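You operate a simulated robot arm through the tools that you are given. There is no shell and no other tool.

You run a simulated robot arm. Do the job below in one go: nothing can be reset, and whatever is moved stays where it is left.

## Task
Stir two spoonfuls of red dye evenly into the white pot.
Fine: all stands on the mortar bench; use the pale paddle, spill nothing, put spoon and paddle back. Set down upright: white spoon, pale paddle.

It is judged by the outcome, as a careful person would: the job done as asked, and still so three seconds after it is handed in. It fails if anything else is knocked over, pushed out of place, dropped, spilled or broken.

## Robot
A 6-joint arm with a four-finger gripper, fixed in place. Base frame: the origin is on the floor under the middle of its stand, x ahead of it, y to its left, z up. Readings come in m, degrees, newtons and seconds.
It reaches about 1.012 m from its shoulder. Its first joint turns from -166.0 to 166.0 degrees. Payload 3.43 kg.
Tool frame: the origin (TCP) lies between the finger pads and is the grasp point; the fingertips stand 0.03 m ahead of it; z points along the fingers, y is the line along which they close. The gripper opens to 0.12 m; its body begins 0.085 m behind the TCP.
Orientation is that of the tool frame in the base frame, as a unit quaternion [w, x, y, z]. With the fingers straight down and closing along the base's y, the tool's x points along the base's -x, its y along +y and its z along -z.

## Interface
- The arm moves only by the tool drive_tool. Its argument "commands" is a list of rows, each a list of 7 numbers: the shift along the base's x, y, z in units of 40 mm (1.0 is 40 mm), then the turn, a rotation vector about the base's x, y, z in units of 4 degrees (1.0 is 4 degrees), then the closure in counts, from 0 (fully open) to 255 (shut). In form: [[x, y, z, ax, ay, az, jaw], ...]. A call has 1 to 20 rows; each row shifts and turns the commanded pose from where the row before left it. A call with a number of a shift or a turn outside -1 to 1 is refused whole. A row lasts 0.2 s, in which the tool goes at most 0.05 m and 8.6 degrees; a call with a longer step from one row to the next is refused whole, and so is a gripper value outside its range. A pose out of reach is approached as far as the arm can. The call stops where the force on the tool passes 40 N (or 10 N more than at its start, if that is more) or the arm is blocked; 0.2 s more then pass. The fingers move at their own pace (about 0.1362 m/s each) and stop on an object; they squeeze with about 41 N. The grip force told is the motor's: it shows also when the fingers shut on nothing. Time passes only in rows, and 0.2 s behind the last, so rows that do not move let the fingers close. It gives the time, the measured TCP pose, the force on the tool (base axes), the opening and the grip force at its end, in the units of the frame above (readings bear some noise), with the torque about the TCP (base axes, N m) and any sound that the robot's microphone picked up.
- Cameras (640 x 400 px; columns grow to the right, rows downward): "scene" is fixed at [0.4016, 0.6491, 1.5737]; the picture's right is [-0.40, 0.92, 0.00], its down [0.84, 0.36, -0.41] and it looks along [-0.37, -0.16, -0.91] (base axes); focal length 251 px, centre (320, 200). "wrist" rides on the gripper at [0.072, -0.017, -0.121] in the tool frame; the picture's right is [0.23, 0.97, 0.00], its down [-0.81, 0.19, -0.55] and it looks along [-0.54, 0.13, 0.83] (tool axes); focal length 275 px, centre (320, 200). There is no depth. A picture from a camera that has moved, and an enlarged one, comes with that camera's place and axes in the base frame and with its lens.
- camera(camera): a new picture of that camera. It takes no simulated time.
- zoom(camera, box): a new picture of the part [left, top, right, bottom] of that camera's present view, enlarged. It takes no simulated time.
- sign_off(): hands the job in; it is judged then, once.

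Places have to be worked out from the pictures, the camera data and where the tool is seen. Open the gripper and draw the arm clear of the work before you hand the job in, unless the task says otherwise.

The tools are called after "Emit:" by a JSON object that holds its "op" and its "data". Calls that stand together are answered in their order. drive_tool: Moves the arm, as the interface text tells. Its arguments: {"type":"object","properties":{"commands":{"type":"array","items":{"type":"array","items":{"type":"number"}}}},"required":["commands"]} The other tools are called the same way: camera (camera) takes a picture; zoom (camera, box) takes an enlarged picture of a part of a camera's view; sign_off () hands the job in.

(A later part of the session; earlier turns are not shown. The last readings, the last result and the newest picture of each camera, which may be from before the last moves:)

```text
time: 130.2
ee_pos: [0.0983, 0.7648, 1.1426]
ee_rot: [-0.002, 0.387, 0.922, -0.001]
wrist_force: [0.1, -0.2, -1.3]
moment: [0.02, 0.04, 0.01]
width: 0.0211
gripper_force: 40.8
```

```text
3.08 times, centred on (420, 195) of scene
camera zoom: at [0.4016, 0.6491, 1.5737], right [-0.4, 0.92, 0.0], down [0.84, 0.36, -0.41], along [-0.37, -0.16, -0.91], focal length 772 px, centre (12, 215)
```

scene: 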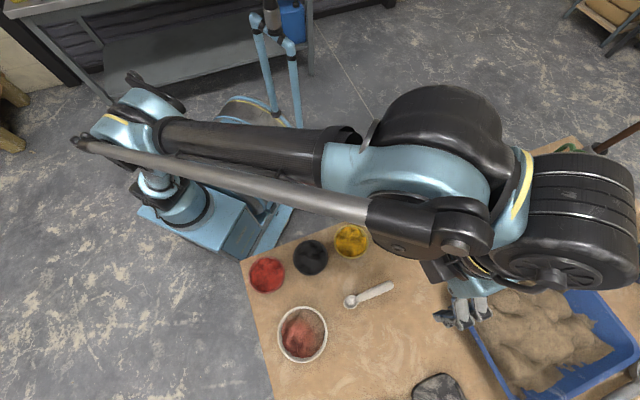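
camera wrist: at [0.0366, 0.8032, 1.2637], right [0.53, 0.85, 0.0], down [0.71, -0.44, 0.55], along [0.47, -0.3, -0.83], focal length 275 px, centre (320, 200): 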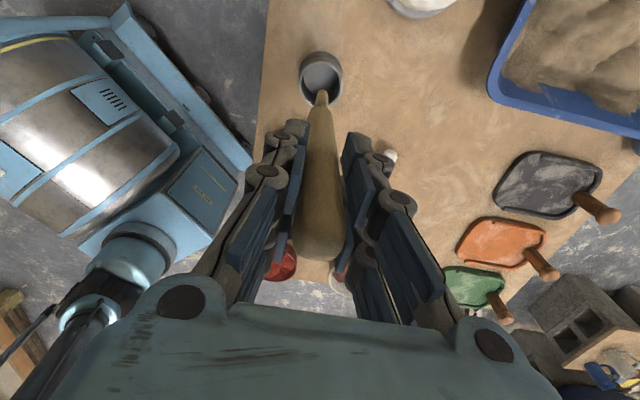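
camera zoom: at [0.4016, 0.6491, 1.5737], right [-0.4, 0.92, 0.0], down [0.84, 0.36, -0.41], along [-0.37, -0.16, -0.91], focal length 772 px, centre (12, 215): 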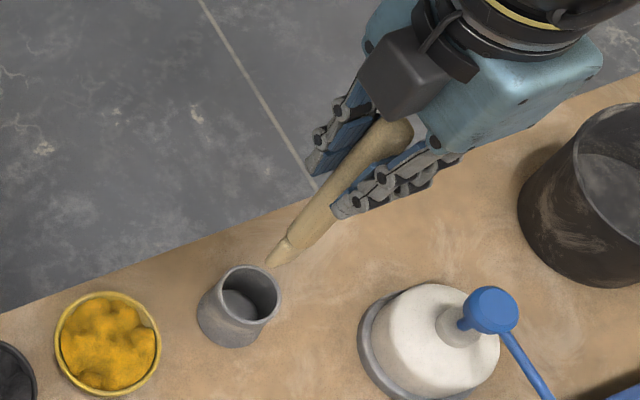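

The paddle is out and the cup stays put. I zoom in to see the blade's shape.

Emit:
{"op": "zoom", "data": {"camera": "scene", "box": [405, 165, 475, 225]}}

Emit:
{"op": "zoom", "data": {"camera": "wrist", "box": [270, 60, 370, 160]}}

Emit:
{"op": "zoom", "data": {"camera": "scene", "box": [265, 295, 345, 365]}}

```text
6.67 times, centred on (440, 195) of scene
camera zoom: at [0.4016, 0.6491, 1.5737], right [-0.4, 0.92, 0.0], down [0.84, 0.36, -0.41], along [-0.37, -0.16, -0.91], focal length 1673 px, centre (-480, 233)
```

zoom: 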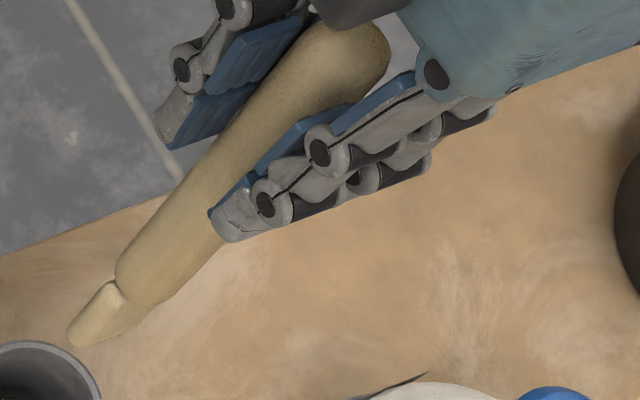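

```text
4.00 times, centred on (320, 110) of wrist
camera zoom: at [0.0366, 0.8032, 1.2637], right [0.53, 0.85, 0.0], down [0.71, -0.44, 0.55], along [0.47, -0.3, -0.83], focal length 1101 px, centre (320, 560)
```

zoom: 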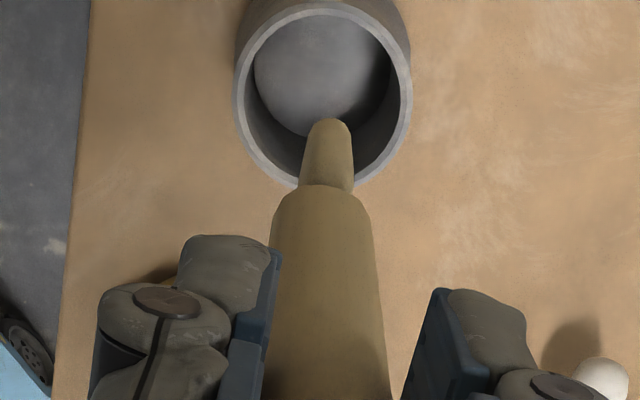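

```text
5.71 times, centred on (305, 330) of scene
camera zoom: at [0.4016, 0.6491, 1.5737], right [-0.4, 0.92, 0.0], down [0.84, 0.36, -0.41], along [-0.37, -0.16, -0.91], focal length 1434 px, centre (406, -543)
```

zoom: 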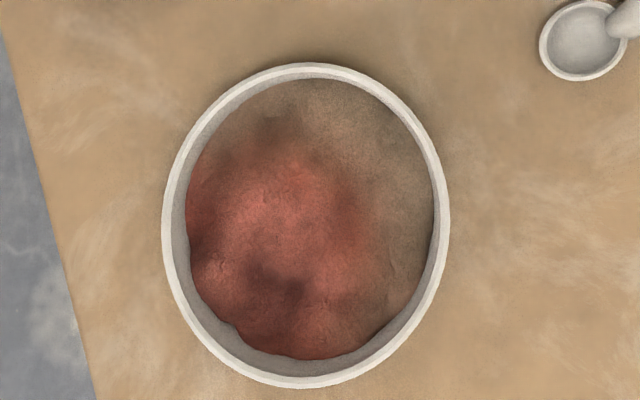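

The blade is a narrow pale tip about 20 cm below the TCP; the pot is clean outside with red on top. I carry the paddle over the pot centre (0.470, 0.630) at height.

Emit:
{"op": "drive_tool", "data": {"commands": [[0.2, -0.07, 0, 0, 0, 0, 255], [0.4, -0.145, 0, 0, 0, 0, 255], [0.55, -0.2, 0, 0, 0, 0, 255], [0.55, -0.2, 0, 0, 0, 0, 255], [0.55, -0.2, 0, 0, 0, 0, 255], [0.55, -0.2, 0, 0, 0, 0, 255], [0.55, -0.2, 0, 0, 0, 0, 255], [0.55, -0.2, 0, 0, 0, 0, 255], [0.55, -0.2, 0, 0, 0, 0, 255], [0.55, -0.2, 0, 0, 0, 0, 255], [0.55, -0.2, 0, 0, 0, 0, 255], [0.55, -0.2, 0, 0, 0, 0, 255], [0.55, -0.2, 0, 0, 0, 0, 255], [0.55, -0.2, 0, 0, 0, 0, 255], [0.55, -0.2, 0, 0, 0, 0, 255], [0.55, -0.2, 0, 0, 0, 0, 255], [0.55, -0.2, 0, 0, 0, 0, 255], [0.4, -0.145, 0, 0, 0, 0, 255], [0.05, -0.025, 0, 0, 0, 0, 255], [0, 0, 0, 0, 0, 0, 255]]}}

Emit:
{"op": "camera", "data": {"camera": "wrist"}}

Emit:
{"op": "camera", "data": {"camera": "scene"}}

```text
time: 134.4
ee_pos: [0.4709, 0.6309, 1.1427]
ee_rot: [-0.002, 0.387, 0.922, -0.002]
wrist_force: [-0.2, 0.4, -0.6]
moment: [-0.06, 0.02, 0.0]
width: 0.0212
gripper_force: 41.3
```

```text
taken
camera wrist: at [0.4089, 0.67, 1.2643], right [0.53, 0.85, 0.0], down [0.71, -0.44, 0.55], along [0.47, -0.3, -0.83], focal length 275 px, centre (320, 200)
```

wrist: 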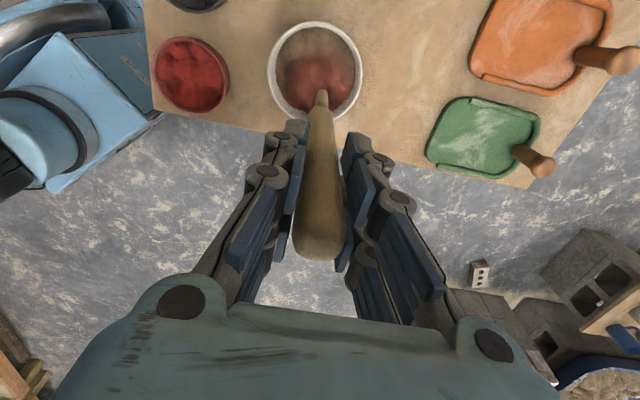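

```text
taken
```

scene: 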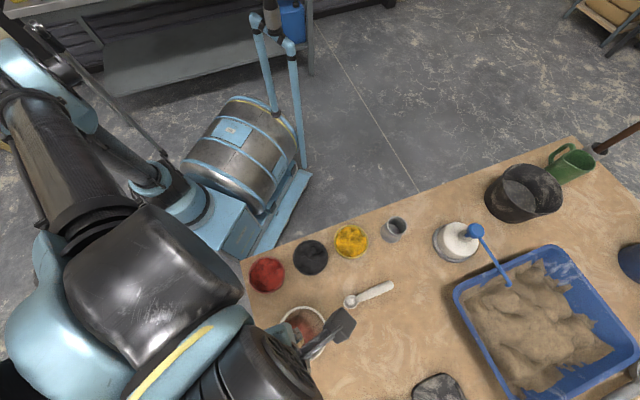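

The wrist view suggests the pot's centre lies about 1 cm toward -x of the tool axis, and comparing spoon measurements at two yaws also shows the scene camera reads x about 7 mm high. I shift to (0.463, 0.629) and lower the paddle tip to just above the rim to check directly.

Emit:
{"op": "drive_tool", "data": {"commands": [[-0.1, -0.02, -0.2, 0, 0, 0, 255], [-0.1, -0.02, -0.3, 0, 0, 0, 255], [0, 0, -0.4, 0, 0, 0, 255], [0, 0, -0.4, 0, 0, 0, 255], [0, 0, -0.2, 0, 0, 0, 255], [0, 0, 0, 0, 0, 0, 255]]}}

Emit:
{"op": "camera", "data": {"camera": "wrist"}}

Emit:
{"op": "zoom", "data": {"camera": "wrist", "box": [240, 10, 400, 140]}}

Emit:
{"op": "zoom", "data": {"camera": "scene", "box": [250, 280, 370, 380]}}

```text
time: 135.8
ee_pos: [0.4632, 0.6272, 1.0847]
ee_rot: [-0.002, 0.387, 0.922, -0.001]
wrist_force: [0.6, 0.1, -0.9]
moment: [0.01, -0.02, 0.01]
width: 0.0212
gripper_force: 41.7
```

```text
taken
camera wrist: at [0.4015, 0.6666, 1.2053], right [0.53, 0.85, 0.0], down [0.71, -0.44, 0.55], along [0.47, -0.3, -0.83], focal length 275 px, centre (320, 200)
```

wrist: 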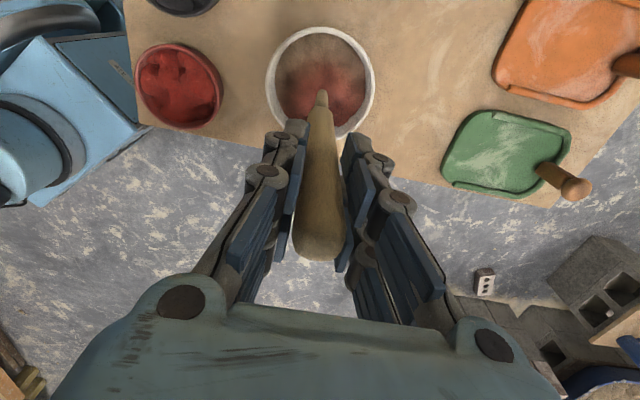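

```text
3.08 times, centred on (320, 75) of wrist
camera zoom: at [0.4015, 0.6666, 1.2053], right [0.53, 0.85, 0.0], down [0.71, -0.44, 0.55], along [0.47, -0.3, -0.83], focal length 847 px, centre (320, 585)
```

zoom: 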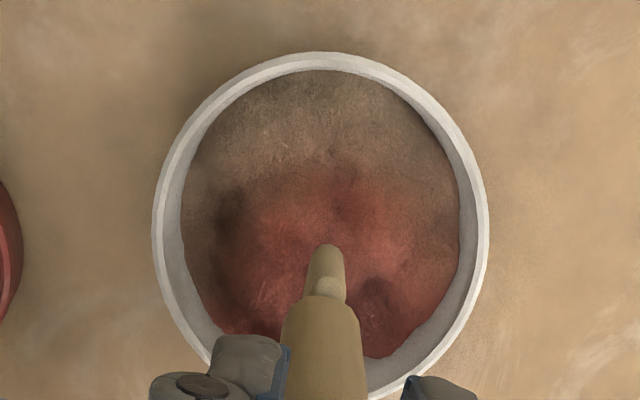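

```text
4.00 times, centred on (310, 330) of scene
camera zoom: at [0.4016, 0.6491, 1.5737], right [-0.4, 0.92, 0.0], down [0.84, 0.36, -0.41], along [-0.37, -0.16, -0.91], focal length 1004 px, centre (360, -320)
```

zoom: 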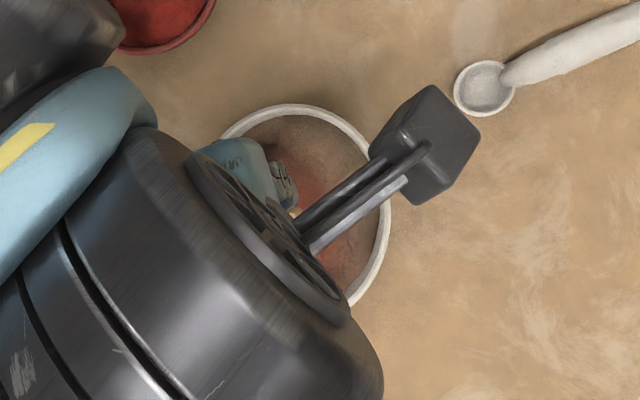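

Working it through in the tool frame: the pot rim centre lies on the current tool axis, i.e. at about (0.462, 0.628), and the paddle tip (z≈0.185 below TCP) leans ~8 mm toward tool +x. I shift to compensate and lower the tip gently into the pot's contents.

Emit:
{"op": "drive_tool", "data": {"commands": [[0.06, -0.06, -0.1, 0, 0, 0, 255], [0.06, -0.06, -0.3, 0, 0, 0, 255], [0, 0, -0.3, 0, 0, 0, 255], [0, 0, -0.3, 0, 0, 0, 255], [0, 0, -0.3, 0, 0, 0, 255], [0, 0, -0.3, 0, 0, 0, 255], [0, 0, -0.3, 0, 0, 0, 255], [0, 0, -0.2, 0, 0, 0, 255], [0, 0, -0.15, 0, 0, 0, 255], [0, 0, 0, 0, 0, 0, 255]]}}

Emit:
{"op": "camera", "data": {"camera": "wrist"}}

Emit:
{"op": "zoom", "data": {"camera": "wrist", "box": [240, 10, 400, 140]}}

```text
time: 138.0
ee_pos: [0.4676, 0.6258, 0.9955]
ee_rot: [-0.002, 0.387, 0.922, -0.001]
wrist_force: [0.1, -0.2, -0.4]
moment: [-0.02, -0.01, -0.02]
width: 0.0213
gripper_force: 41.1
```

```text
taken
camera wrist: at [0.4056, 0.6644, 1.1152], right [0.53, 0.85, 0.0], down [0.71, -0.44, 0.55], along [0.47, -0.3, -0.83], focal length 275 px, centre (320, 200)
```

wrist: 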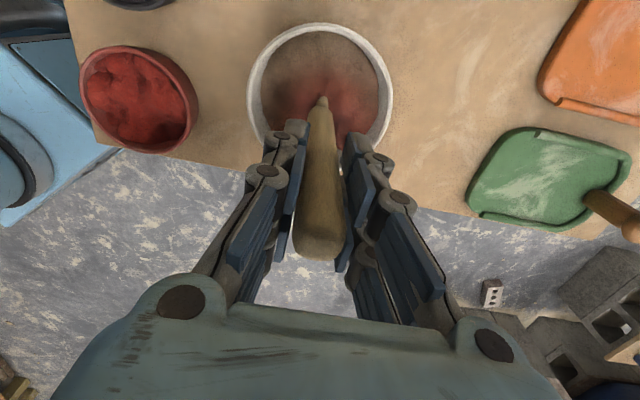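

```text
3.08 times, centred on (320, 75) of wrist
camera zoom: at [0.4056, 0.6644, 1.1152], right [0.53, 0.85, 0.0], down [0.71, -0.44, 0.55], along [0.47, -0.3, -0.83], focal length 847 px, centre (320, 585)
```

zoom: 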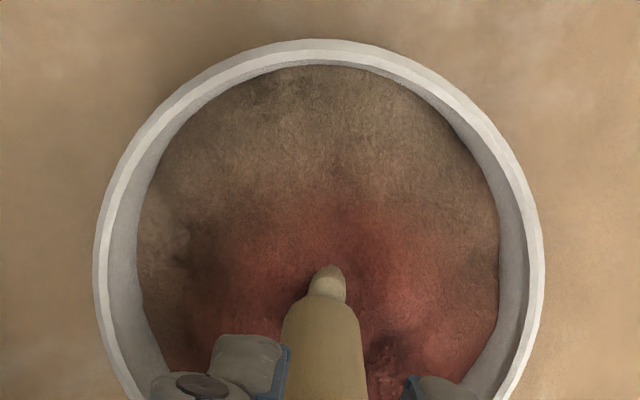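

The tip is in the contents, centred within ~2 mm, with the surface around z 0.828 and no force. I feel for the pot's floor with small downward steps.

Emit:
{"op": "drive_tool", "data": {"commands": [[0, 0, -0.05, 0, 0, 0, 255], [0, 0, -0.05, 0, 0, 0, 255], [0, 0, 0, 0, 0, 0, 255]]}}

```text
time: 138.8
ee_pos: [0.4679, 0.6241, 0.9893]
ee_rot: [-0.001, 0.387, 0.922, -0.002]
wrist_force: [0.2, 0.0, -0.4]
moment: [-0.03, -0.01, 0.01]
width: 0.021
gripper_force: 41.1
```

No contact at 0.9893. One more small step to learn where the floor is.

Emit:
{"op": "drive_tool", "data": {"commands": [[0, 0, -0.04, 0, 0, 0, 255], [0, 0, -0.04, 0, 0, 0, 255], [0, 0, 0, 0, 0, 0, 255]]}}

```text
time: 139.6
ee_pos: [0.4671, 0.6237, 0.9883]
ee_rot: [-0.002, 0.387, 0.922, -0.002]
wrist_force: [0.2, -0.8, 0.0]
moment: [0.01, -0.01, -0.03]
width: 0.0212
gripper_force: 40.8
```

Still free at 0.988, so this is a good stirring depth. I stir with slow circles of 15 mm then 27 mm radius around the pot centre.

Emit:
{"op": "drive_tool", "data": {"commands": [[0.375, 0, 0, 0, 0, 0, 255], [-0.072, 0.2205, 0, 0, 0, 0, 255], [-0.187, 0.1365, 0, 0, 0, 0, 255], [-0.232, 0, 0, 0, 0, 0, 255], [-0.187, -0.1365, 0, 0, 0, 0, 255], [-0.072, -0.2205, 0, 0, 0, 0, 255], [0.072, -0.2205, 0, 0, 0, 0, 255], [0.187, -0.1365, 0, 0, 0, 0, 255], [0.232, 0, 0, 0, 0, 0, 255], [0.187, 0.1365, 0, 0, 0, 0, 255], [0.372, 0.2205, 0, 0, 0, 0, 255], [-0.129, 0.397, 0, 0, 0, 0, 255], [-0.3374, 0.245, 0, 0, 0, 0, 255], [-0.4172, 0, 0, 0, 0, 0, 255], [-0.3374, -0.245, 0, 0, 0, 0, 255], [-0.129, -0.397, 0, 0, 0, 0, 255], [0.129, -0.397, 0, 0, 0, 0, 255], [0.3374, -0.245, 0, 0, 0, 0, 255], [0.4172, 0, 0, 0, 0, 0, 255], [0.3374, 0.245, 0, 0, 0, 0, 255]]}}

Emit:
{"op": "zoom", "data": {"camera": "wrist", "box": [220, 0, 420, 150]}}

Emit:
{"op": "zoom", "data": {"camera": "scene", "box": [250, 280, 370, 380]}}

```text
time: 143.8
ee_pos: [0.4894, 0.6073, 0.9873]
ee_rot: [-0.002, 0.386, 0.923, -0.002]
wrist_force: [0.7, -0.2, -0.9]
moment: [-0.02, -0.02, 0.02]
width: 0.0213
gripper_force: 41.1
```

```text
2.67 times, centred on (320, 75) of wrist
camera zoom: at [0.4269, 0.6468, 1.1073], right [0.53, 0.85, 0.0], down [0.71, -0.44, 0.55], along [0.47, -0.3, -0.83], focal length 734 px, centre (320, 533)
```

zoom: 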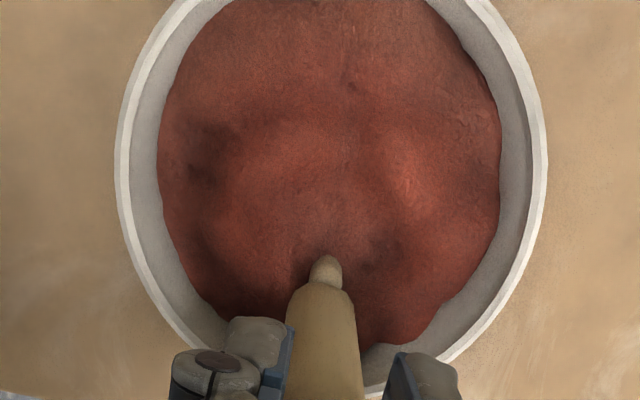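

```text
4.00 times, centred on (310, 330) of scene
camera zoom: at [0.4016, 0.6491, 1.5737], right [-0.4, 0.92, 0.0], down [0.84, 0.36, -0.41], along [-0.37, -0.16, -0.91], focal length 1004 px, centre (360, -320)
```

zoom: 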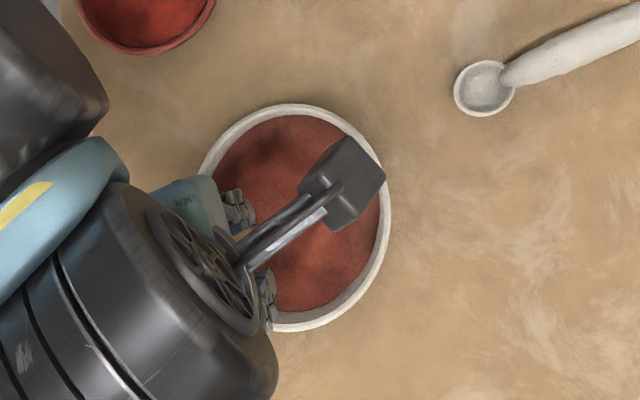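

Mixing works well: the whole pot is turning an even red-brown, the pot hasn't moved and forces stay under 1 N. I continue with a wider 37 mm circle, then a 20 mm one in the opposite sense.

Emit:
{"op": "drive_tool", "data": {"commands": [[0.384, 0.397, 0, 0, 0, 0, 255], [-0.178, 0.547, 0, 0, 0, 0, 255], [-0.465, 0.337, 0, 0, 0, 0, 255], [-0.574, 0, 0, 0, 0, 0, 255], [-0.465, -0.337, 0, 0, 0, 0, 255], [-0.178, -0.547, 0, 0, 0, 0, 255], [0.178, -0.547, 0, 0, 0, 0, 255], [0.465, -0.337, 0, 0, 0, 0, 255], [0.574, 0, 0, 0, 0, 0, 255], [0.465, 0.337, 0, 0, 0, 0, 255], [0.178, 0.547, 0, 0, 0, 0, 255], [-0.5255, -0.294, 0, 0, 0, 0, 255], [-0.25, -0.1815, 0, 0, 0, 0, 255], [-0.309, 0, 0, 0, 0, 0, 255], [-0.25, 0.1815, 0, 0, 0, 0, 255], [-0.0955, 0.294, 0, 0, 0, 0, 255], [0.0955, 0.294, 0, 0, 0, 0, 255], [0.25, 0.1815, 0, 0, 0, 0, 255], [0.309, 0, 0, 0, 0, 0, 255], [0.25, -0.1815, 0, 0, 0, 0, 255]]}}

Emit:
{"op": "zoom", "data": {"camera": "wrist", "box": [220, 0, 420, 150]}}

Emit:
{"op": "zoom", "data": {"camera": "scene", "box": [250, 280, 370, 380]}}

```text
time: 148.0
ee_pos: [0.483, 0.6366, 0.9864]
ee_rot: [0.0, 0.386, 0.923, -0.001]
wrist_force: [0.1, -0.1, -0.2]
moment: [0.02, 0.01, -0.02]
width: 0.0215
gripper_force: 40.8
```

```text
2.67 times, centred on (320, 75) of wrist
camera zoom: at [0.4203, 0.6761, 1.107], right [0.53, 0.85, 0.0], down [0.71, -0.44, 0.55], along [0.47, -0.3, -0.83], focal length 734 px, centre (320, 533)
```

zoom: 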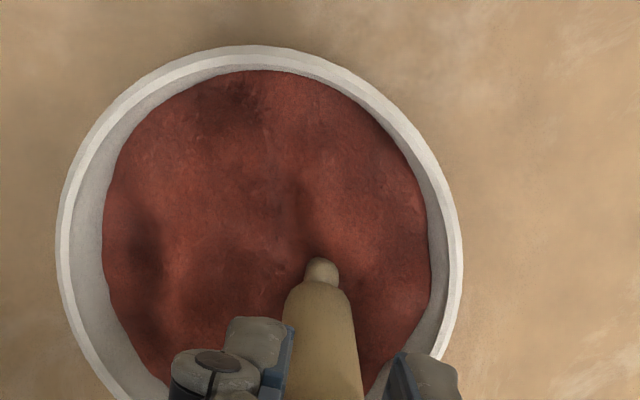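

```text
4.00 times, centred on (310, 330) of scene
camera zoom: at [0.4016, 0.6491, 1.5737], right [-0.4, 0.92, 0.0], down [0.84, 0.36, -0.41], along [-0.37, -0.16, -0.91], focal length 1004 px, centre (360, -320)
```

zoom: 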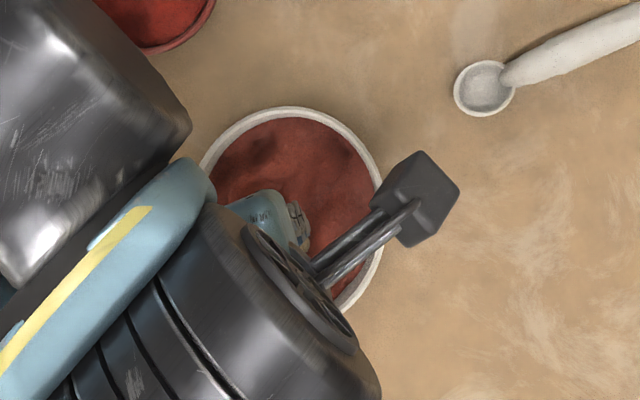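

The colour looks even already. I do one more clockwise 30 mm circle and a few slow strokes through the middle, then stop at the centre.

Emit:
{"op": "drive_tool", "data": {"commands": [[0.277, 0.122, 0, 0, 0, 0, 255], [0.143, -0.441, 0, 0, 0, 0, 255], [-0.143, -0.441, 0, 0, 0, 0, 255], [-0.375, -0.272, 0, 0, 0, 0, 255], [-0.464, 0, 0, 0, 0, 0, 255], [-0.375, 0.272, 0, 0, 0, 0, 255], [-0.143, 0.441, 0, 0, 0, 0, 255], [0.143, 0.441, 0, 0, 0, 0, 255], [0.375, 0.272, 0, 0, 0, 0, 255], [0.464, 0, 0, 0, 0, 0, 255], [0.375, -0.272, 0, 0, 0, 0, 255], [-0.304, -0.22, 0, 0, 0, 0, 255], [-0.304, -0.22, 0, 0, 0, 0, 255], [-0.275, 0.2, 0, 0, 0, 0, 255], [-0.275, 0.2, 0, 0, 0, 0, 255], [0.275, -0.2, 0, 0, 0, 0, 255], [0.275, -0.2, 0, 0, 0, 0, 255], [0, 0, 0, 0, 0, 0, 255]]}}

Emit:
{"op": "zoom", "data": {"camera": "wrist", "box": [220, 0, 420, 150]}}

Emit:
{"op": "zoom", "data": {"camera": "scene", "box": [250, 280, 370, 380]}}

```text
time: 151.8
ee_pos: [0.4715, 0.6206, 0.9864]
ee_rot: [-0.002, 0.387, 0.922, -0.001]
wrist_force: [0.3, 0.2, -0.5]
moment: [0.03, 0.0, 0.0]
width: 0.0211
gripper_force: 41.3
```

```text
2.67 times, centred on (320, 75) of wrist
camera zoom: at [0.4096, 0.6603, 1.1071], right [0.53, 0.85, 0.0], down [0.71, -0.44, 0.55], along [0.47, -0.3, -0.83], focal length 734 px, centre (320, 533)
```

zoom: 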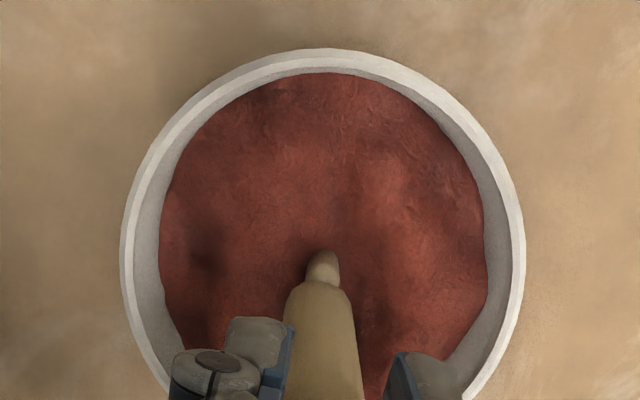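

```text
4.00 times, centred on (310, 330) of scene
camera zoom: at [0.4016, 0.6491, 1.5737], right [-0.4, 0.92, 0.0], down [0.84, 0.36, -0.41], along [-0.37, -0.16, -0.91], focal length 1004 px, centre (360, -320)
```

zoom: 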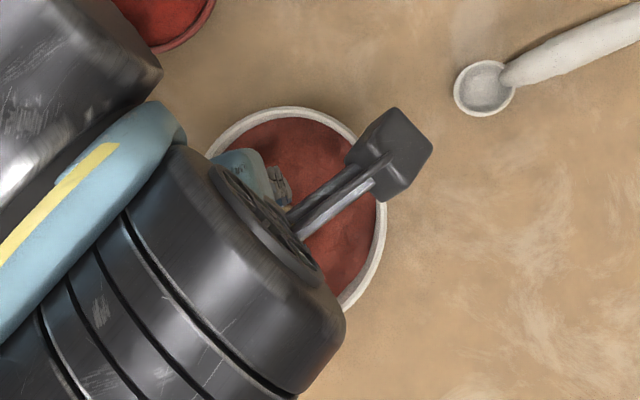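

The contents are now one even red-brown. I lift the paddle straight up slowly, pausing above the pot to check nothing clings or drips.

Emit:
{"op": "drive_tool", "data": {"commands": [[0, 0, 0.15, 0, 0, 0, 255], [0, 0, 0.2, 0, 0, 0, 255], [0, 0, 0.25, 0, 0, 0, 255], [0, 0, 0.25, 0, 0, 0, 255], [0, 0, 0.3, 0, 0, 0, 255], [0, 0, 0.3, 0, 0, 0, 255], [0, 0, 0.3, 0, 0, 0, 255], [0, 0, 0.3, 0, 0, 0, 255], [0, 0, 0.15, 0, 0, 0, 255], [0, 0, 0, 0, 0, 0, 255], [0, 0, 0, 0, 0, 0, 255]]}}

Emit:
{"op": "zoom", "data": {"camera": "wrist", "box": [220, 0, 420, 150]}}

Emit:
{"op": "zoom", "data": {"camera": "scene", "box": [250, 280, 370, 380]}}

```text
time: 154.2
ee_pos: [0.4731, 0.6205, 1.0737]
ee_rot: [-0.002, 0.386, 0.922, -0.002]
wrist_force: [0.3, -0.1, 0.1]
moment: [-0.01, 0.01, 0.02]
width: 0.0214
gripper_force: 40.7
```

```text
2.67 times, centred on (320, 75) of wrist
camera zoom: at [0.41, 0.6594, 1.1941], right [0.53, 0.85, 0.0], down [0.71, -0.44, 0.55], along [0.47, -0.3, -0.83], focal length 734 px, centre (320, 533)
```

zoom: 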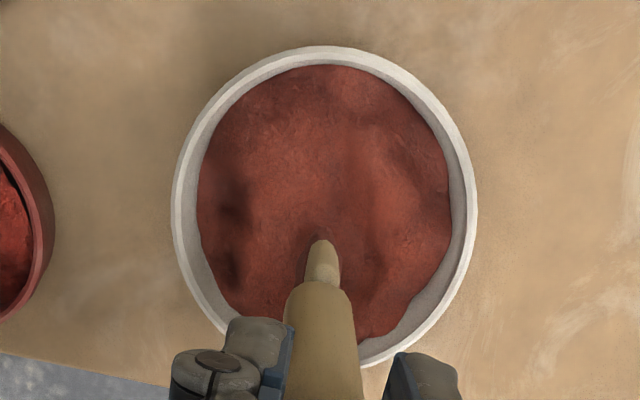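

```text
4.00 times, centred on (310, 330) of scene
camera zoom: at [0.4016, 0.6491, 1.5737], right [-0.4, 0.92, 0.0], down [0.84, 0.36, -0.41], along [-0.37, -0.16, -0.91], focal length 1004 px, centre (360, -320)
```

zoom: 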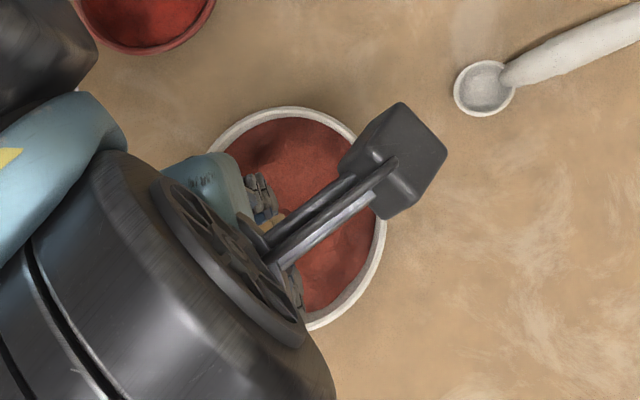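

The paddle came out clean. I raise it to travel height and carry it back above its cup.

Emit:
{"op": "drive_tool", "data": {"commands": [[0, 0, 0.4, 0, 0, 0, 255], [0, 0, 0.5, 0, 0, 0, 255], [-0.1, 0.04, 0.5, 0, 0, 0, 255], [-0.3, 0.115, 0.32, 0, 0, 0, 255], [-0.6, 0.23, 0, 0, 0, 0, 255], [-0.65, 0.25, 0, 0, 0, 0, 255], [-0.65, 0.25, 0, 0, 0, 0, 255], [-0.65, 0.25, 0, 0, 0, 0, 255], [-0.65, 0.25, 0, 0, 0, 0, 255], [-0.65, 0.25, 0, 0, 0, 0, 255], [-0.65, 0.25, 0, 0, 0, 0, 255], [-0.65, 0.25, 0, 0, 0, 0, 255], [-0.65, 0.25, 0, 0, 0, 0, 255], [-0.65, 0.25, 0, 0, 0, 0, 255], [-0.65, 0.25, 0, 0, 0, 0, 255], [-0.65, 0.25, 0, 0, 0, 0, 255], [-0.6, 0.23, 0, 0, 0, 0, 255], [-0.45, 0.17, 0, 0, 0, 0, 255], [-0.17, 0.07, 0, 0, 0, 0, 255], [0, 0, 0, 0, 0, 0, 255]]}}

Emit:
{"op": "camera", "data": {"camera": "wrist"}}

Emit:
{"op": "camera", "data": {"camera": "scene"}}

```text
time: 158.4
ee_pos: [0.0954, 0.7659, 1.144]
ee_rot: [-0.002, 0.386, 0.922, -0.001]
wrist_force: [-0.2, -1.3, -0.7]
moment: [0.01, 0.01, -0.02]
width: 0.0213
gripper_force: 40.8
```

```text
taken
camera wrist: at [0.0332, 0.8053, 1.2651], right [0.53, 0.85, 0.0], down [0.71, -0.44, 0.55], along [0.47, -0.3, -0.83], focal length 275 px, centre (320, 200)
```

wrist: 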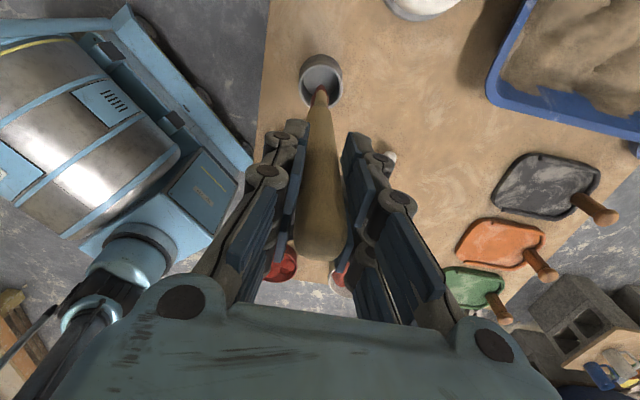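

```text
taken
```

scene: 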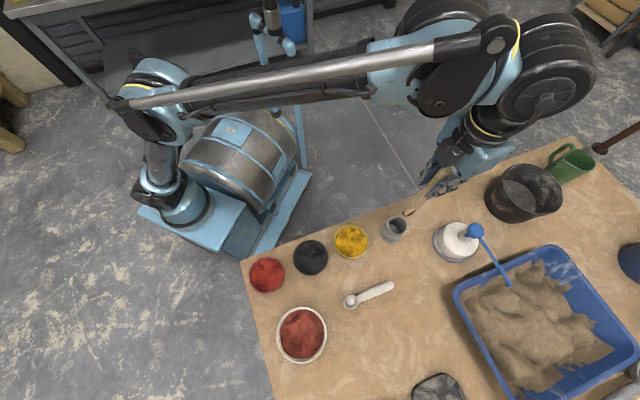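

The pot is evenly red and everything stands in place. I zoom at the same window as when I pulled the paddle out, to compare tip and cup alignment.

Emit:
{"op": "zoom", "data": {"camera": "wrist", "box": [270, 60, 370, 160]}}

Emit:
{"op": "zoom", "data": {"camera": "scene", "box": [340, 130, 500, 260]}}

Emit:
{"op": "zoom", "data": {"camera": "scene", "box": [230, 240, 410, 380]}}

```text
4.00 times, centred on (320, 110) of wrist
camera zoom: at [0.0332, 0.8053, 1.2651], right [0.53, 0.85, 0.0], down [0.71, -0.44, 0.55], along [0.47, -0.3, -0.83], focal length 1101 px, centre (320, 560)
```

zoom: 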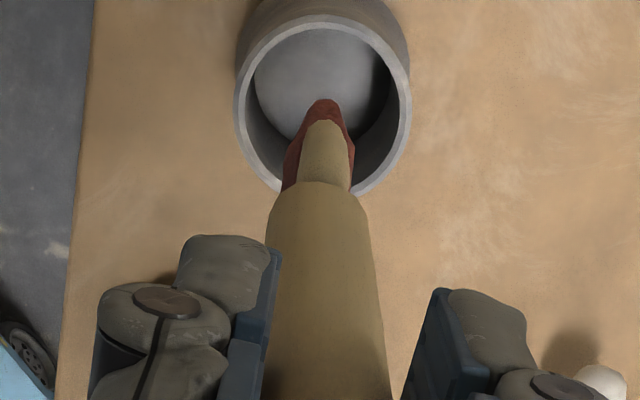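

```text
3.08 times, centred on (420, 195) of scene
camera zoom: at [0.4016, 0.6491, 1.5737], right [-0.4, 0.92, 0.0], down [0.84, 0.36, -0.41], along [-0.37, -0.16, -0.91], focal length 772 px, centre (12, 215)
```

zoom: 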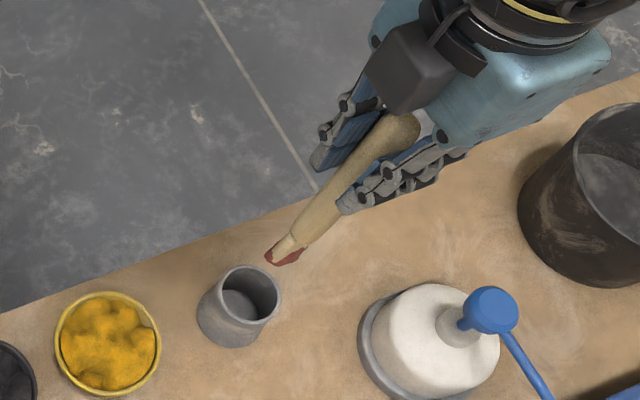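

```text
2.86 times, centred on (320, 310) of scene
camera zoom: at [0.4016, 0.6491, 1.5737], right [-0.4, 0.92, 0.0], down [0.84, 0.36, -0.41], along [-0.37, -0.16, -0.91], focal length 717 px, centre (320, -114)
```

zoom: 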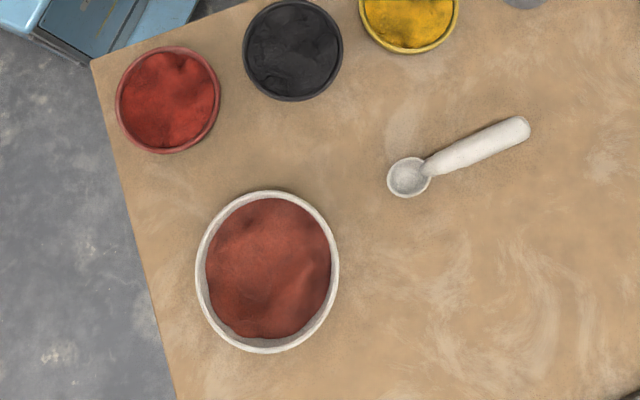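

The pot looks evenly mixed and nothing is on the bench, but some red mix seems to cling to the blade. I look closer at the tip.

Emit:
{"op": "zoom", "data": {"camera": "wrist", "box": [300, 75, 345, 115]}}

Emit:
{"op": "zoom", "data": {"camera": "scene", "box": [395, 185, 445, 225]}}

```text
10.00 times, centred on (322, 95) of wrist
camera zoom: at [0.0332, 0.8053, 1.2651], right [0.53, 0.85, 0.0], down [0.71, -0.44, 0.55], along [0.47, -0.3, -0.83], focal length 2753 px, centre (295, 1250)
```

zoom: 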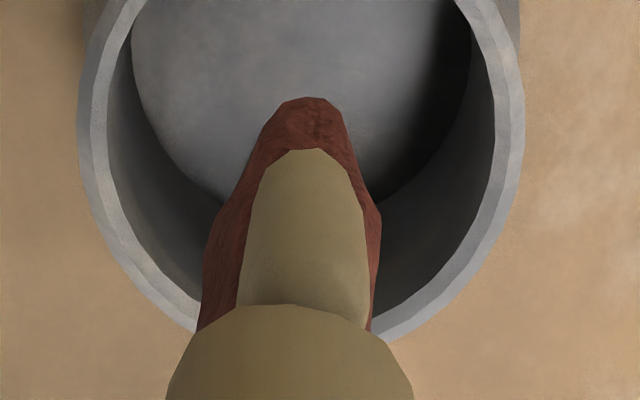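

```text
10.00 times, centred on (420, 205) of scene
camera zoom: at [0.4016, 0.6491, 1.5737], right [-0.4, 0.92, 0.0], down [0.84, 0.36, -0.41], along [-0.37, -0.16, -0.91], focal length 2510 px, centre (-680, 150)
```

zoom: 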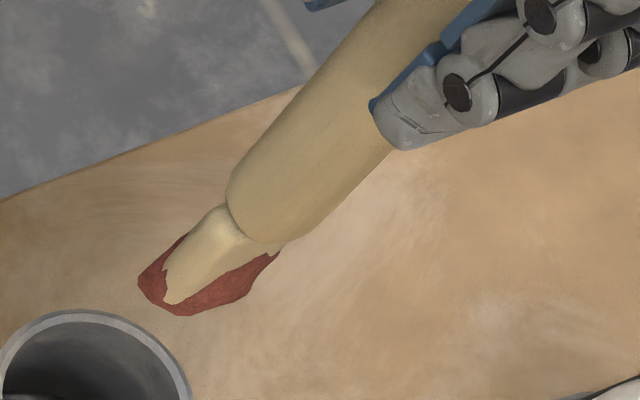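

Some wet mix clings under the blade. A careful person would knock it off over the pot, so I carry the paddle back over the pot centre.

Emit:
{"op": "drive_tool", "data": {"commands": [[0.17, -0.07, 0, 0, 0, 0, 255], [0.45, -0.17, 0, 0, 0, 0, 255], [0.6, -0.23, 0, 0, 0, 0, 255], [0.65, -0.25, 0, 0, 0, 0, 255], [0.65, -0.25, 0, 0, 0, 0, 255], [0.65, -0.25, 0, 0, 0, 0, 255], [0.65, -0.25, 0, 0, 0, 0, 255], [0.65, -0.25, 0, 0, 0, 0, 255], [0.65, -0.25, 0, 0, 0, 0, 255], [0.65, -0.25, 0, 0, 0, 0, 255], [0.65, -0.25, 0, 0, 0, 0, 255], [0.65, -0.25, 0, 0, 0, 0, 255], [0.65, -0.25, 0, 0, 0, 0, 255], [0.65, -0.25, 0, 0, 0, 0, 255], [0.6, -0.23, 0, 0, 0, 0, 255], [0.3, -0.115, 0, 0, 0, 0, 255], [0.1, -0.04, 0, 0, 0, 0, 255], [0, 0, -0.4, 0, 0, 0, 255], [0, 0, -0.6, 0, 0, 0, 255], [0, 0, 0, 0, 0, 0, 255]]}}

Emit:
{"op": "zoom", "data": {"camera": "wrist", "box": [220, 0, 420, 150]}}

```text
time: 162.6
ee_pos: [0.4708, 0.6235, 1.1031]
ee_rot: [-0.002, 0.387, 0.922, -0.001]
wrist_force: [-0.7, 0.5, -0.9]
moment: [0.02, 0.03, 0.02]
width: 0.0214
gripper_force: 40.5
```

```text
2.67 times, centred on (320, 75) of wrist
camera zoom: at [0.4092, 0.6633, 1.2236], right [0.53, 0.85, 0.0], down [0.71, -0.44, 0.55], along [0.47, -0.3, -0.83], focal length 734 px, centre (320, 533)
```

zoom: 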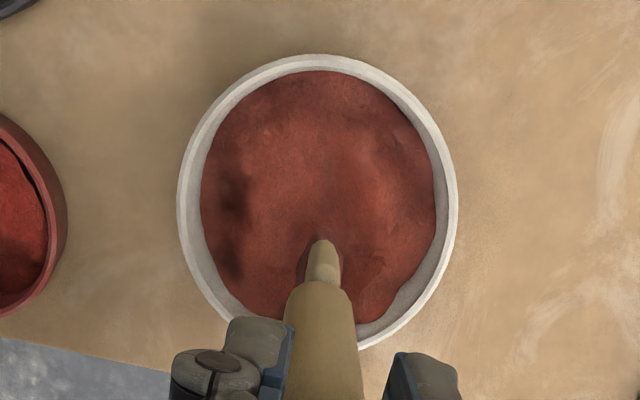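

I lower the blade inside the pot above the contents and shake it with short quick strokes.

Emit:
{"op": "drive_tool", "data": {"commands": [[0, 0, -0.3, 0, 0, 0, 255], [0, 0, -0.5, 0, 0, 0, 255], [0, 0, -0.5, 0, 0, 0, 255], [0, 0, -0.4, 0, 0, 0, 255], [0.3, 0, 0, 0, 0, 0, 255], [-0.6, 0, 0, 0, 0, 0, 255], [0.6, 0, 0, 0, 0, 0, 255], [-0.6, 0, 0, 0, 0, 0, 255], [0.6, 0, 0, 0, 0, 0, 255], [-0.3, 0, 0, 0, 0, 0, 255], [0, 0, 0.4, 0, 0, 0, 255], [0, 0, -0.4, 0, 0, 0, 255], [0, 0, 0.4, 0, 0, 0, 255], [0, 0, -0.4, 0, 0, 0, 255], [0, 0.3, 0, 0, 0, 0, 255], [0, -0.6, 0, 0, 0, 0, 255], [0, 0.6, 0, 0, 0, 0, 255], [0, -0.3, 0, 0, 0, 0, 255], [0, 0, 0, 0, 0, 0, 255]]}}

Emit:
{"op": "zoom", "data": {"camera": "wrist", "box": [220, 0, 420, 150]}}

```text
time: 166.6
ee_pos: [0.4687, 0.6235, 1.0351]
ee_rot: [-0.002, 0.387, 0.922, -0.001]
wrist_force: [0.9, 1.0, -0.6]
moment: [0.01, -0.02, -0.01]
width: 0.0214
gripper_force: 41.3
```

```text
2.67 times, centred on (320, 75) of wrist
camera zoom: at [0.407, 0.6621, 1.1568], right [0.53, 0.85, 0.0], down [0.71, -0.44, 0.55], along [0.47, -0.3, -0.83], focal length 734 px, centre (320, 533)
```

zoom: 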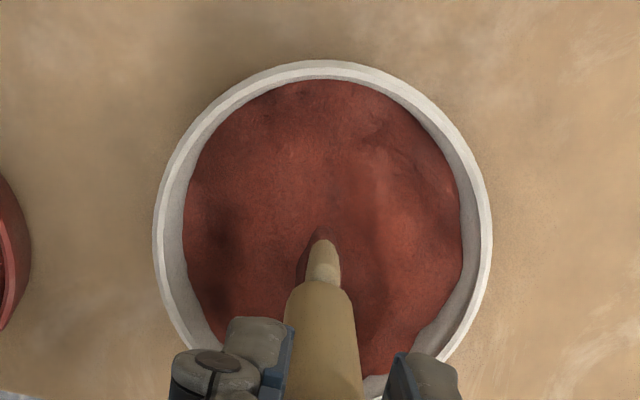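

I zoom on the blade to see whether the clinging mix has gone.

Emit:
{"op": "zoom", "data": {"camera": "wrist", "box": [295, 70, 345, 115]}}

```text
8.89 times, centred on (320, 92) of wrist
camera zoom: at [0.407, 0.6621, 1.1568], right [0.53, 0.85, 0.0], down [0.71, -0.44, 0.55], along [0.47, -0.3, -0.83], focal length 2447 px, centre (320, 1156)
```

zoom: 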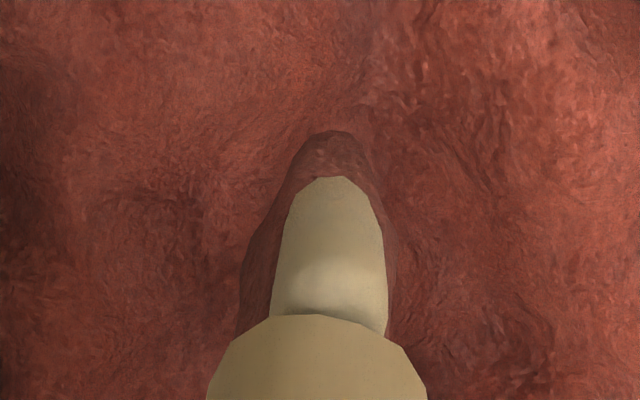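

The coat is still there. I try a few stronger strokes (still well inside the pot's walls) before accepting it.

Emit:
{"op": "drive_tool", "data": {"commands": [[0.5, 0, 0, 0, 0, 0, 255], [-1, 0, 0, 0, 0, 0, 255], [1, 0, 0, 0, 0, 0, 255], [-1, 0, 0, 0, 0, 0, 255], [1, 0, 0, 0, 0, 0, 255], [-0.5, 0, 0, 0, 0, 0, 255], [0, 0, 0.7, 0, 0, 0, 255], [0, 0, -0.7, 0, 0, 0, 255], [0, 0, 0.7, 0, 0, 0, 255], [0, 0, -0.7, 0, 0, 0, 255], [0, 0, 0, 0, 0, 0, 255], [0, 0, 0, 0, 0, 0, 255]]}}

Emit:
{"op": "zoom", "data": {"camera": "wrist", "box": [295, 70, 345, 115]}}

Emit:
{"op": "zoom", "data": {"camera": "scene", "box": [250, 280, 370, 380]}}

```text
time: 169.2
ee_pos: [0.4686, 0.6222, 1.036]
ee_rot: [-0.002, 0.386, 0.922, -0.001]
wrist_force: [0.1, 0.8, -0.8]
moment: [-0.01, -0.02, 0.01]
width: 0.0212
gripper_force: 41.3
```

```text
8.89 times, centred on (320, 92) of wrist
camera zoom: at [0.4073, 0.6619, 1.1578], right [0.53, 0.85, 0.0], down [0.71, -0.44, 0.55], along [0.47, -0.3, -0.83], focal length 2447 px, centre (320, 1156)
```

zoom: 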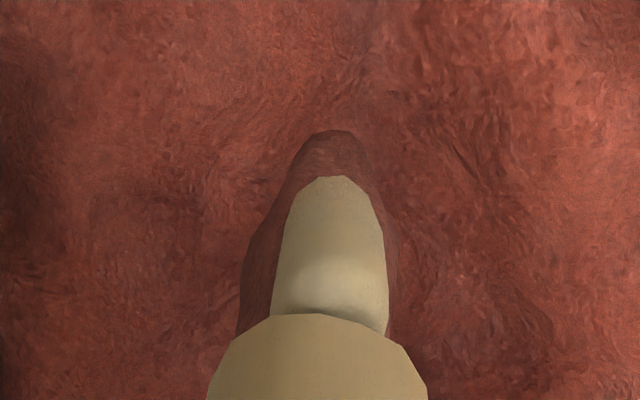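

```text
4.00 times, centred on (310, 330) of scene
camera zoom: at [0.4016, 0.6491, 1.5737], right [-0.4, 0.92, 0.0], down [0.84, 0.36, -0.41], along [-0.37, -0.16, -0.91], focal length 1004 px, centre (360, -320)
```

zoom: 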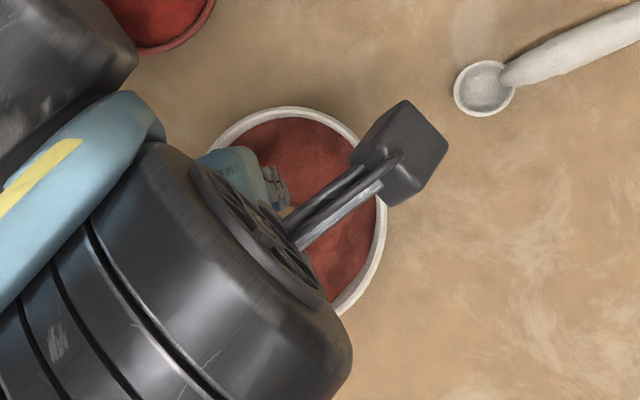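

The coat is a firm film that doesn't shake off and doesn't drip, so I accept it. I raise the paddle and return it above its cup.

Emit:
{"op": "drive_tool", "data": {"commands": [[0, 0, 0.5, 0, 0, 0, 255], [0, 0, 0.7, 0, 0, 0, 255], [0, 0, 0.8, 0, 0, 0, 255], [0, 0, 0.7, 0, 0, 0, 255], [-0.3, 0.115, 0, 0, 0, 0, 255], [-0.6, 0.23, 0, 0, 0, 0, 255], [-0.65, 0.25, 0, 0, 0, 0, 255], [-0.65, 0.25, 0, 0, 0, 0, 255], [-0.65, 0.25, 0, 0, 0, 0, 255], [-0.65, 0.25, 0, 0, 0, 0, 255], [-0.65, 0.25, 0, 0, 0, 0, 255], [-0.65, 0.25, 0, 0, 0, 0, 255], [-0.65, 0.25, 0, 0, 0, 0, 255], [-0.65, 0.25, 0, 0, 0, 0, 255], [-0.65, 0.25, 0, 0, 0, 0, 255], [-0.65, 0.25, 0, 0, 0, 0, 255], [-0.65, 0.25, 0, 0, 0, 0, 255], [-0.6, 0.23, 0, 0, 0, 0, 255], [-0.4, 0.155, 0, 0, 0, 0, 255], [-0.21, 0.085, 0, 0, 0, 0, 255]]}}

Emit:
{"op": "zoom", "data": {"camera": "wrist", "box": [270, 60, 370, 160]}}

Emit:
{"op": "zoom", "data": {"camera": "scene", "box": [340, 130, 500, 260]}}

```text
time: 173.4
ee_pos: [0.0979, 0.7664, 1.1442]
ee_rot: [-0.002, 0.387, 0.922, -0.001]
wrist_force: [0.0, 0.1, 0.0]
moment: [-0.01, 0.0, 0.0]
width: 0.0214
gripper_force: 41.0
```

```text
4.00 times, centred on (320, 110) of wrist
camera zoom: at [0.0368, 0.8048, 1.265], right [0.53, 0.85, 0.0], down [0.71, -0.44, 0.55], along [0.47, -0.3, -0.83], focal length 1101 px, centre (320, 560)
```

zoom: 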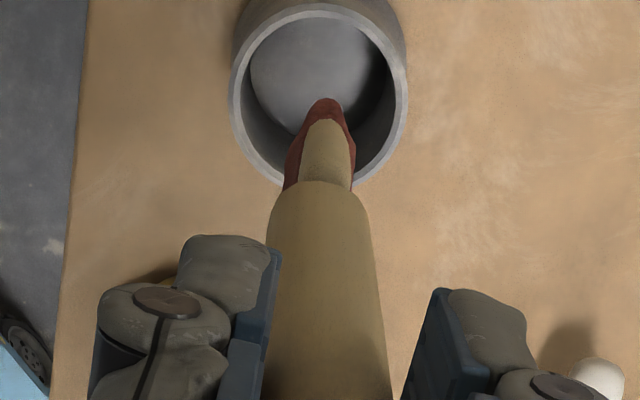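

```text
3.08 times, centred on (420, 195) of scene
camera zoom: at [0.4016, 0.6491, 1.5737], right [-0.4, 0.92, 0.0], down [0.84, 0.36, -0.41], along [-0.37, -0.16, -0.91], focal length 772 px, centre (12, 215)
```

zoom: 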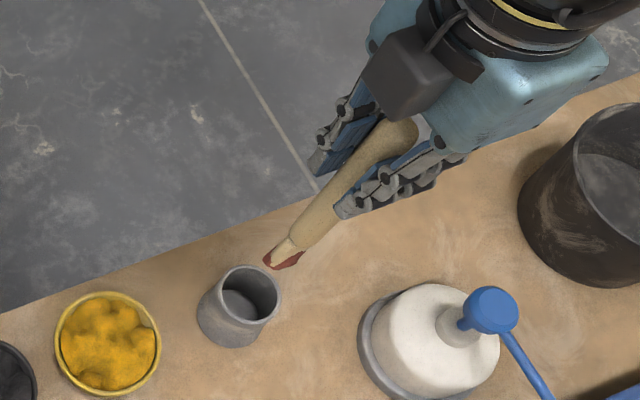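

Tip and cup are aligned just as when I drew it out (within ~1 px). I lower the tip to just above the cup's rim and check again.

Emit:
{"op": "drive_tool", "data": {"commands": [[0, 0, -0.3, 0, 0, 0, 255], [0, 0, -0.4, 0, 0, 0, 255], [0, 0, -0.4, 0, 0, 0, 255], [0, 0, -0.4, 0, 0, 0, 255], [0, 0, -0.3, 0, 0, 0, 255], [0, 0, -0.15, 0, 0, 0, 255], [0, 0, 0, 0, 0, 0, 255]]}}

Emit:
{"op": "zoom", "data": {"camera": "wrist", "box": [270, 60, 370, 160]}}

Emit:
{"op": "zoom", "data": {"camera": "scene", "box": [360, 170, 440, 260]}}

```text
time: 175.0
ee_pos: [0.1003, 0.7668, 1.066]
ee_rot: [-0.002, 0.387, 0.922, -0.001]
wrist_force: [0.2, -0.2, -0.4]
moment: [-0.01, 0.02, 0.02]
width: 0.0213
gripper_force: 40.6
```

```text
4.00 times, centred on (320, 110) of wrist
camera zoom: at [0.0383, 0.8048, 1.1863], right [0.53, 0.85, 0.0], down [0.71, -0.44, 0.55], along [0.47, -0.3, -0.83], focal length 1101 px, centre (320, 560)
```

zoom: 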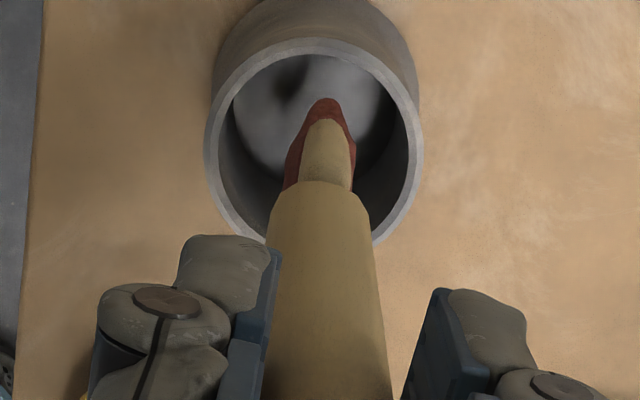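

```text
4.44 times, centred on (400, 215) of scene
camera zoom: at [0.4016, 0.6491, 1.5737], right [-0.4, 0.92, 0.0], down [0.84, 0.36, -0.41], along [-0.37, -0.16, -0.91], focal length 1116 px, centre (-36, 133)
```

zoom: 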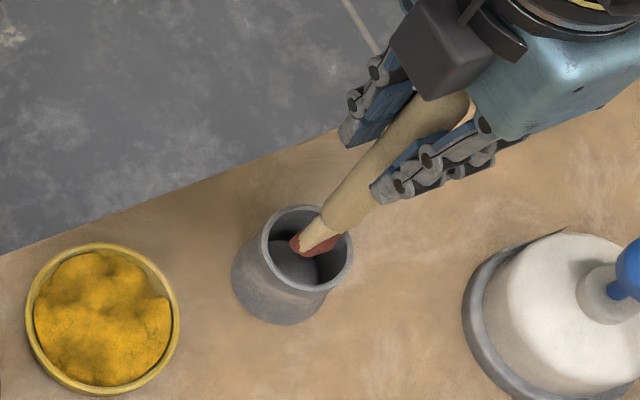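

The tip enters the cup well inside the rim. I lower slowly into the cup.

Emit:
{"op": "drive_tool", "data": {"commands": [[0, 0, -0.2, 0, 0, 0, 255], [0, 0, -0.25, 0, 0, 0, 255], [0, 0, -0.25, 0, 0, 0, 255], [0, 0, -0.25, 0, 0, 0, 255], [0, 0, -0.25, 0, 0, 0, 255], [0, 0, -0.25, 0, 0, 0, 255], [0, 0, -0.2, 0, 0, 0, 255], [0, 0, -0.15, 0, 0, 0, 255], [0, 0, 0, 0, 0, 0, 255]]}}

Emit:
{"op": "zoom", "data": {"camera": "wrist", "box": [270, 60, 370, 160]}}

Emit:
{"op": "zoom", "data": {"camera": "scene", "box": [360, 170, 440, 260]}}

```text
time: 177.0
ee_pos: [0.1001, 0.765, 0.9926]
ee_rot: [-0.001, 0.386, 0.922, -0.001]
wrist_force: [-0.1, 0.2, -1.4]
moment: [-0.01, -0.05, 0.0]
width: 0.0213
gripper_force: 41.0
```

```text
4.00 times, centred on (320, 110) of wrist
camera zoom: at [0.0391, 0.8045, 1.1143], right [0.53, 0.85, 0.0], down [0.71, -0.44, 0.55], along [0.47, -0.3, -0.83], focal length 1101 px, centre (320, 560)
```

zoom: 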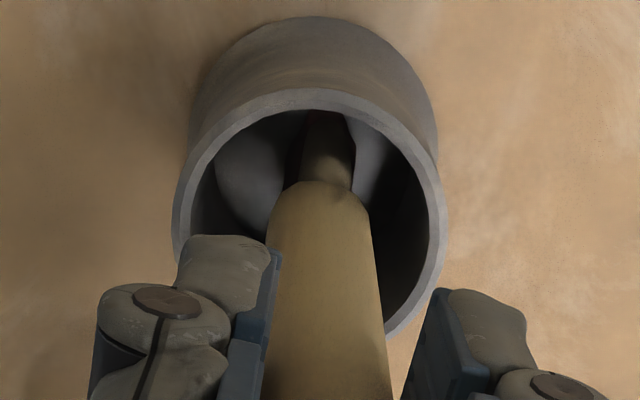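

```text
4.44 times, centred on (400, 215) of scene
camera zoom: at [0.4016, 0.6491, 1.5737], right [-0.4, 0.92, 0.0], down [0.84, 0.36, -0.41], along [-0.37, -0.16, -0.91], focal length 1116 px, centre (-36, 133)
```

zoom: 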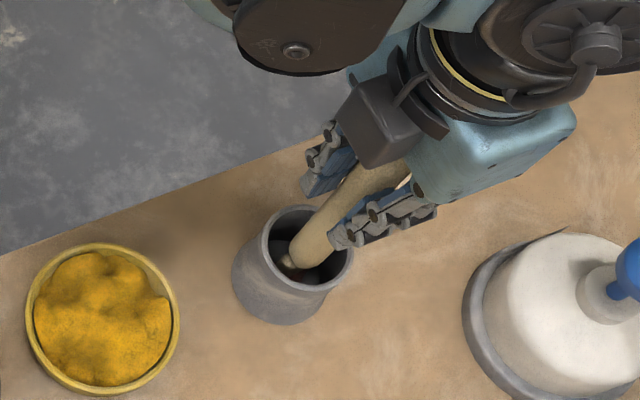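

The paddle is deep in the cup with no side force. I lower the last millimetres until it touches the cup's floor.

Emit:
{"op": "drive_tool", "data": {"commands": [[0, 0, -0.06, 0, 0, 0, 255], [0, 0, -0.06, 0, 0, 0, 255], [0, 0, -0.05, 0, 0, 0, 255], [0, 0, 0, 0, 0, 0, 255]]}}

```text
time: 178.0
ee_pos: [0.1007, 0.7639, 0.9873]
ee_rot: [-0.001, 0.387, 0.922, 0.0]
wrist_force: [-0.3, 0.2, -2.1]
moment: [0.03, 0.0, -0.02]
width: 0.0212
gripper_force: 40.8
```

At z 0.9873 there is still no contact. I continue in 1.5 mm steps.

Emit:
{"op": "drive_tool", "data": {"commands": [[0, 0, -0.04, 0, 0, 0, 255], [0, 0, -0.04, 0, 0, 0, 255], [0, 0, 0, 0, 0, 0, 255]]}}

```text
time: 178.8
ee_pos: [0.1, 0.7647, 0.9844]
ee_rot: [-0.002, 0.387, 0.922, -0.002]
wrist_force: [-0.1, 0.0, 16.0]
moment: [0.02, -0.13, 0.04]
width: 0.0214
gripper_force: 40.9
```

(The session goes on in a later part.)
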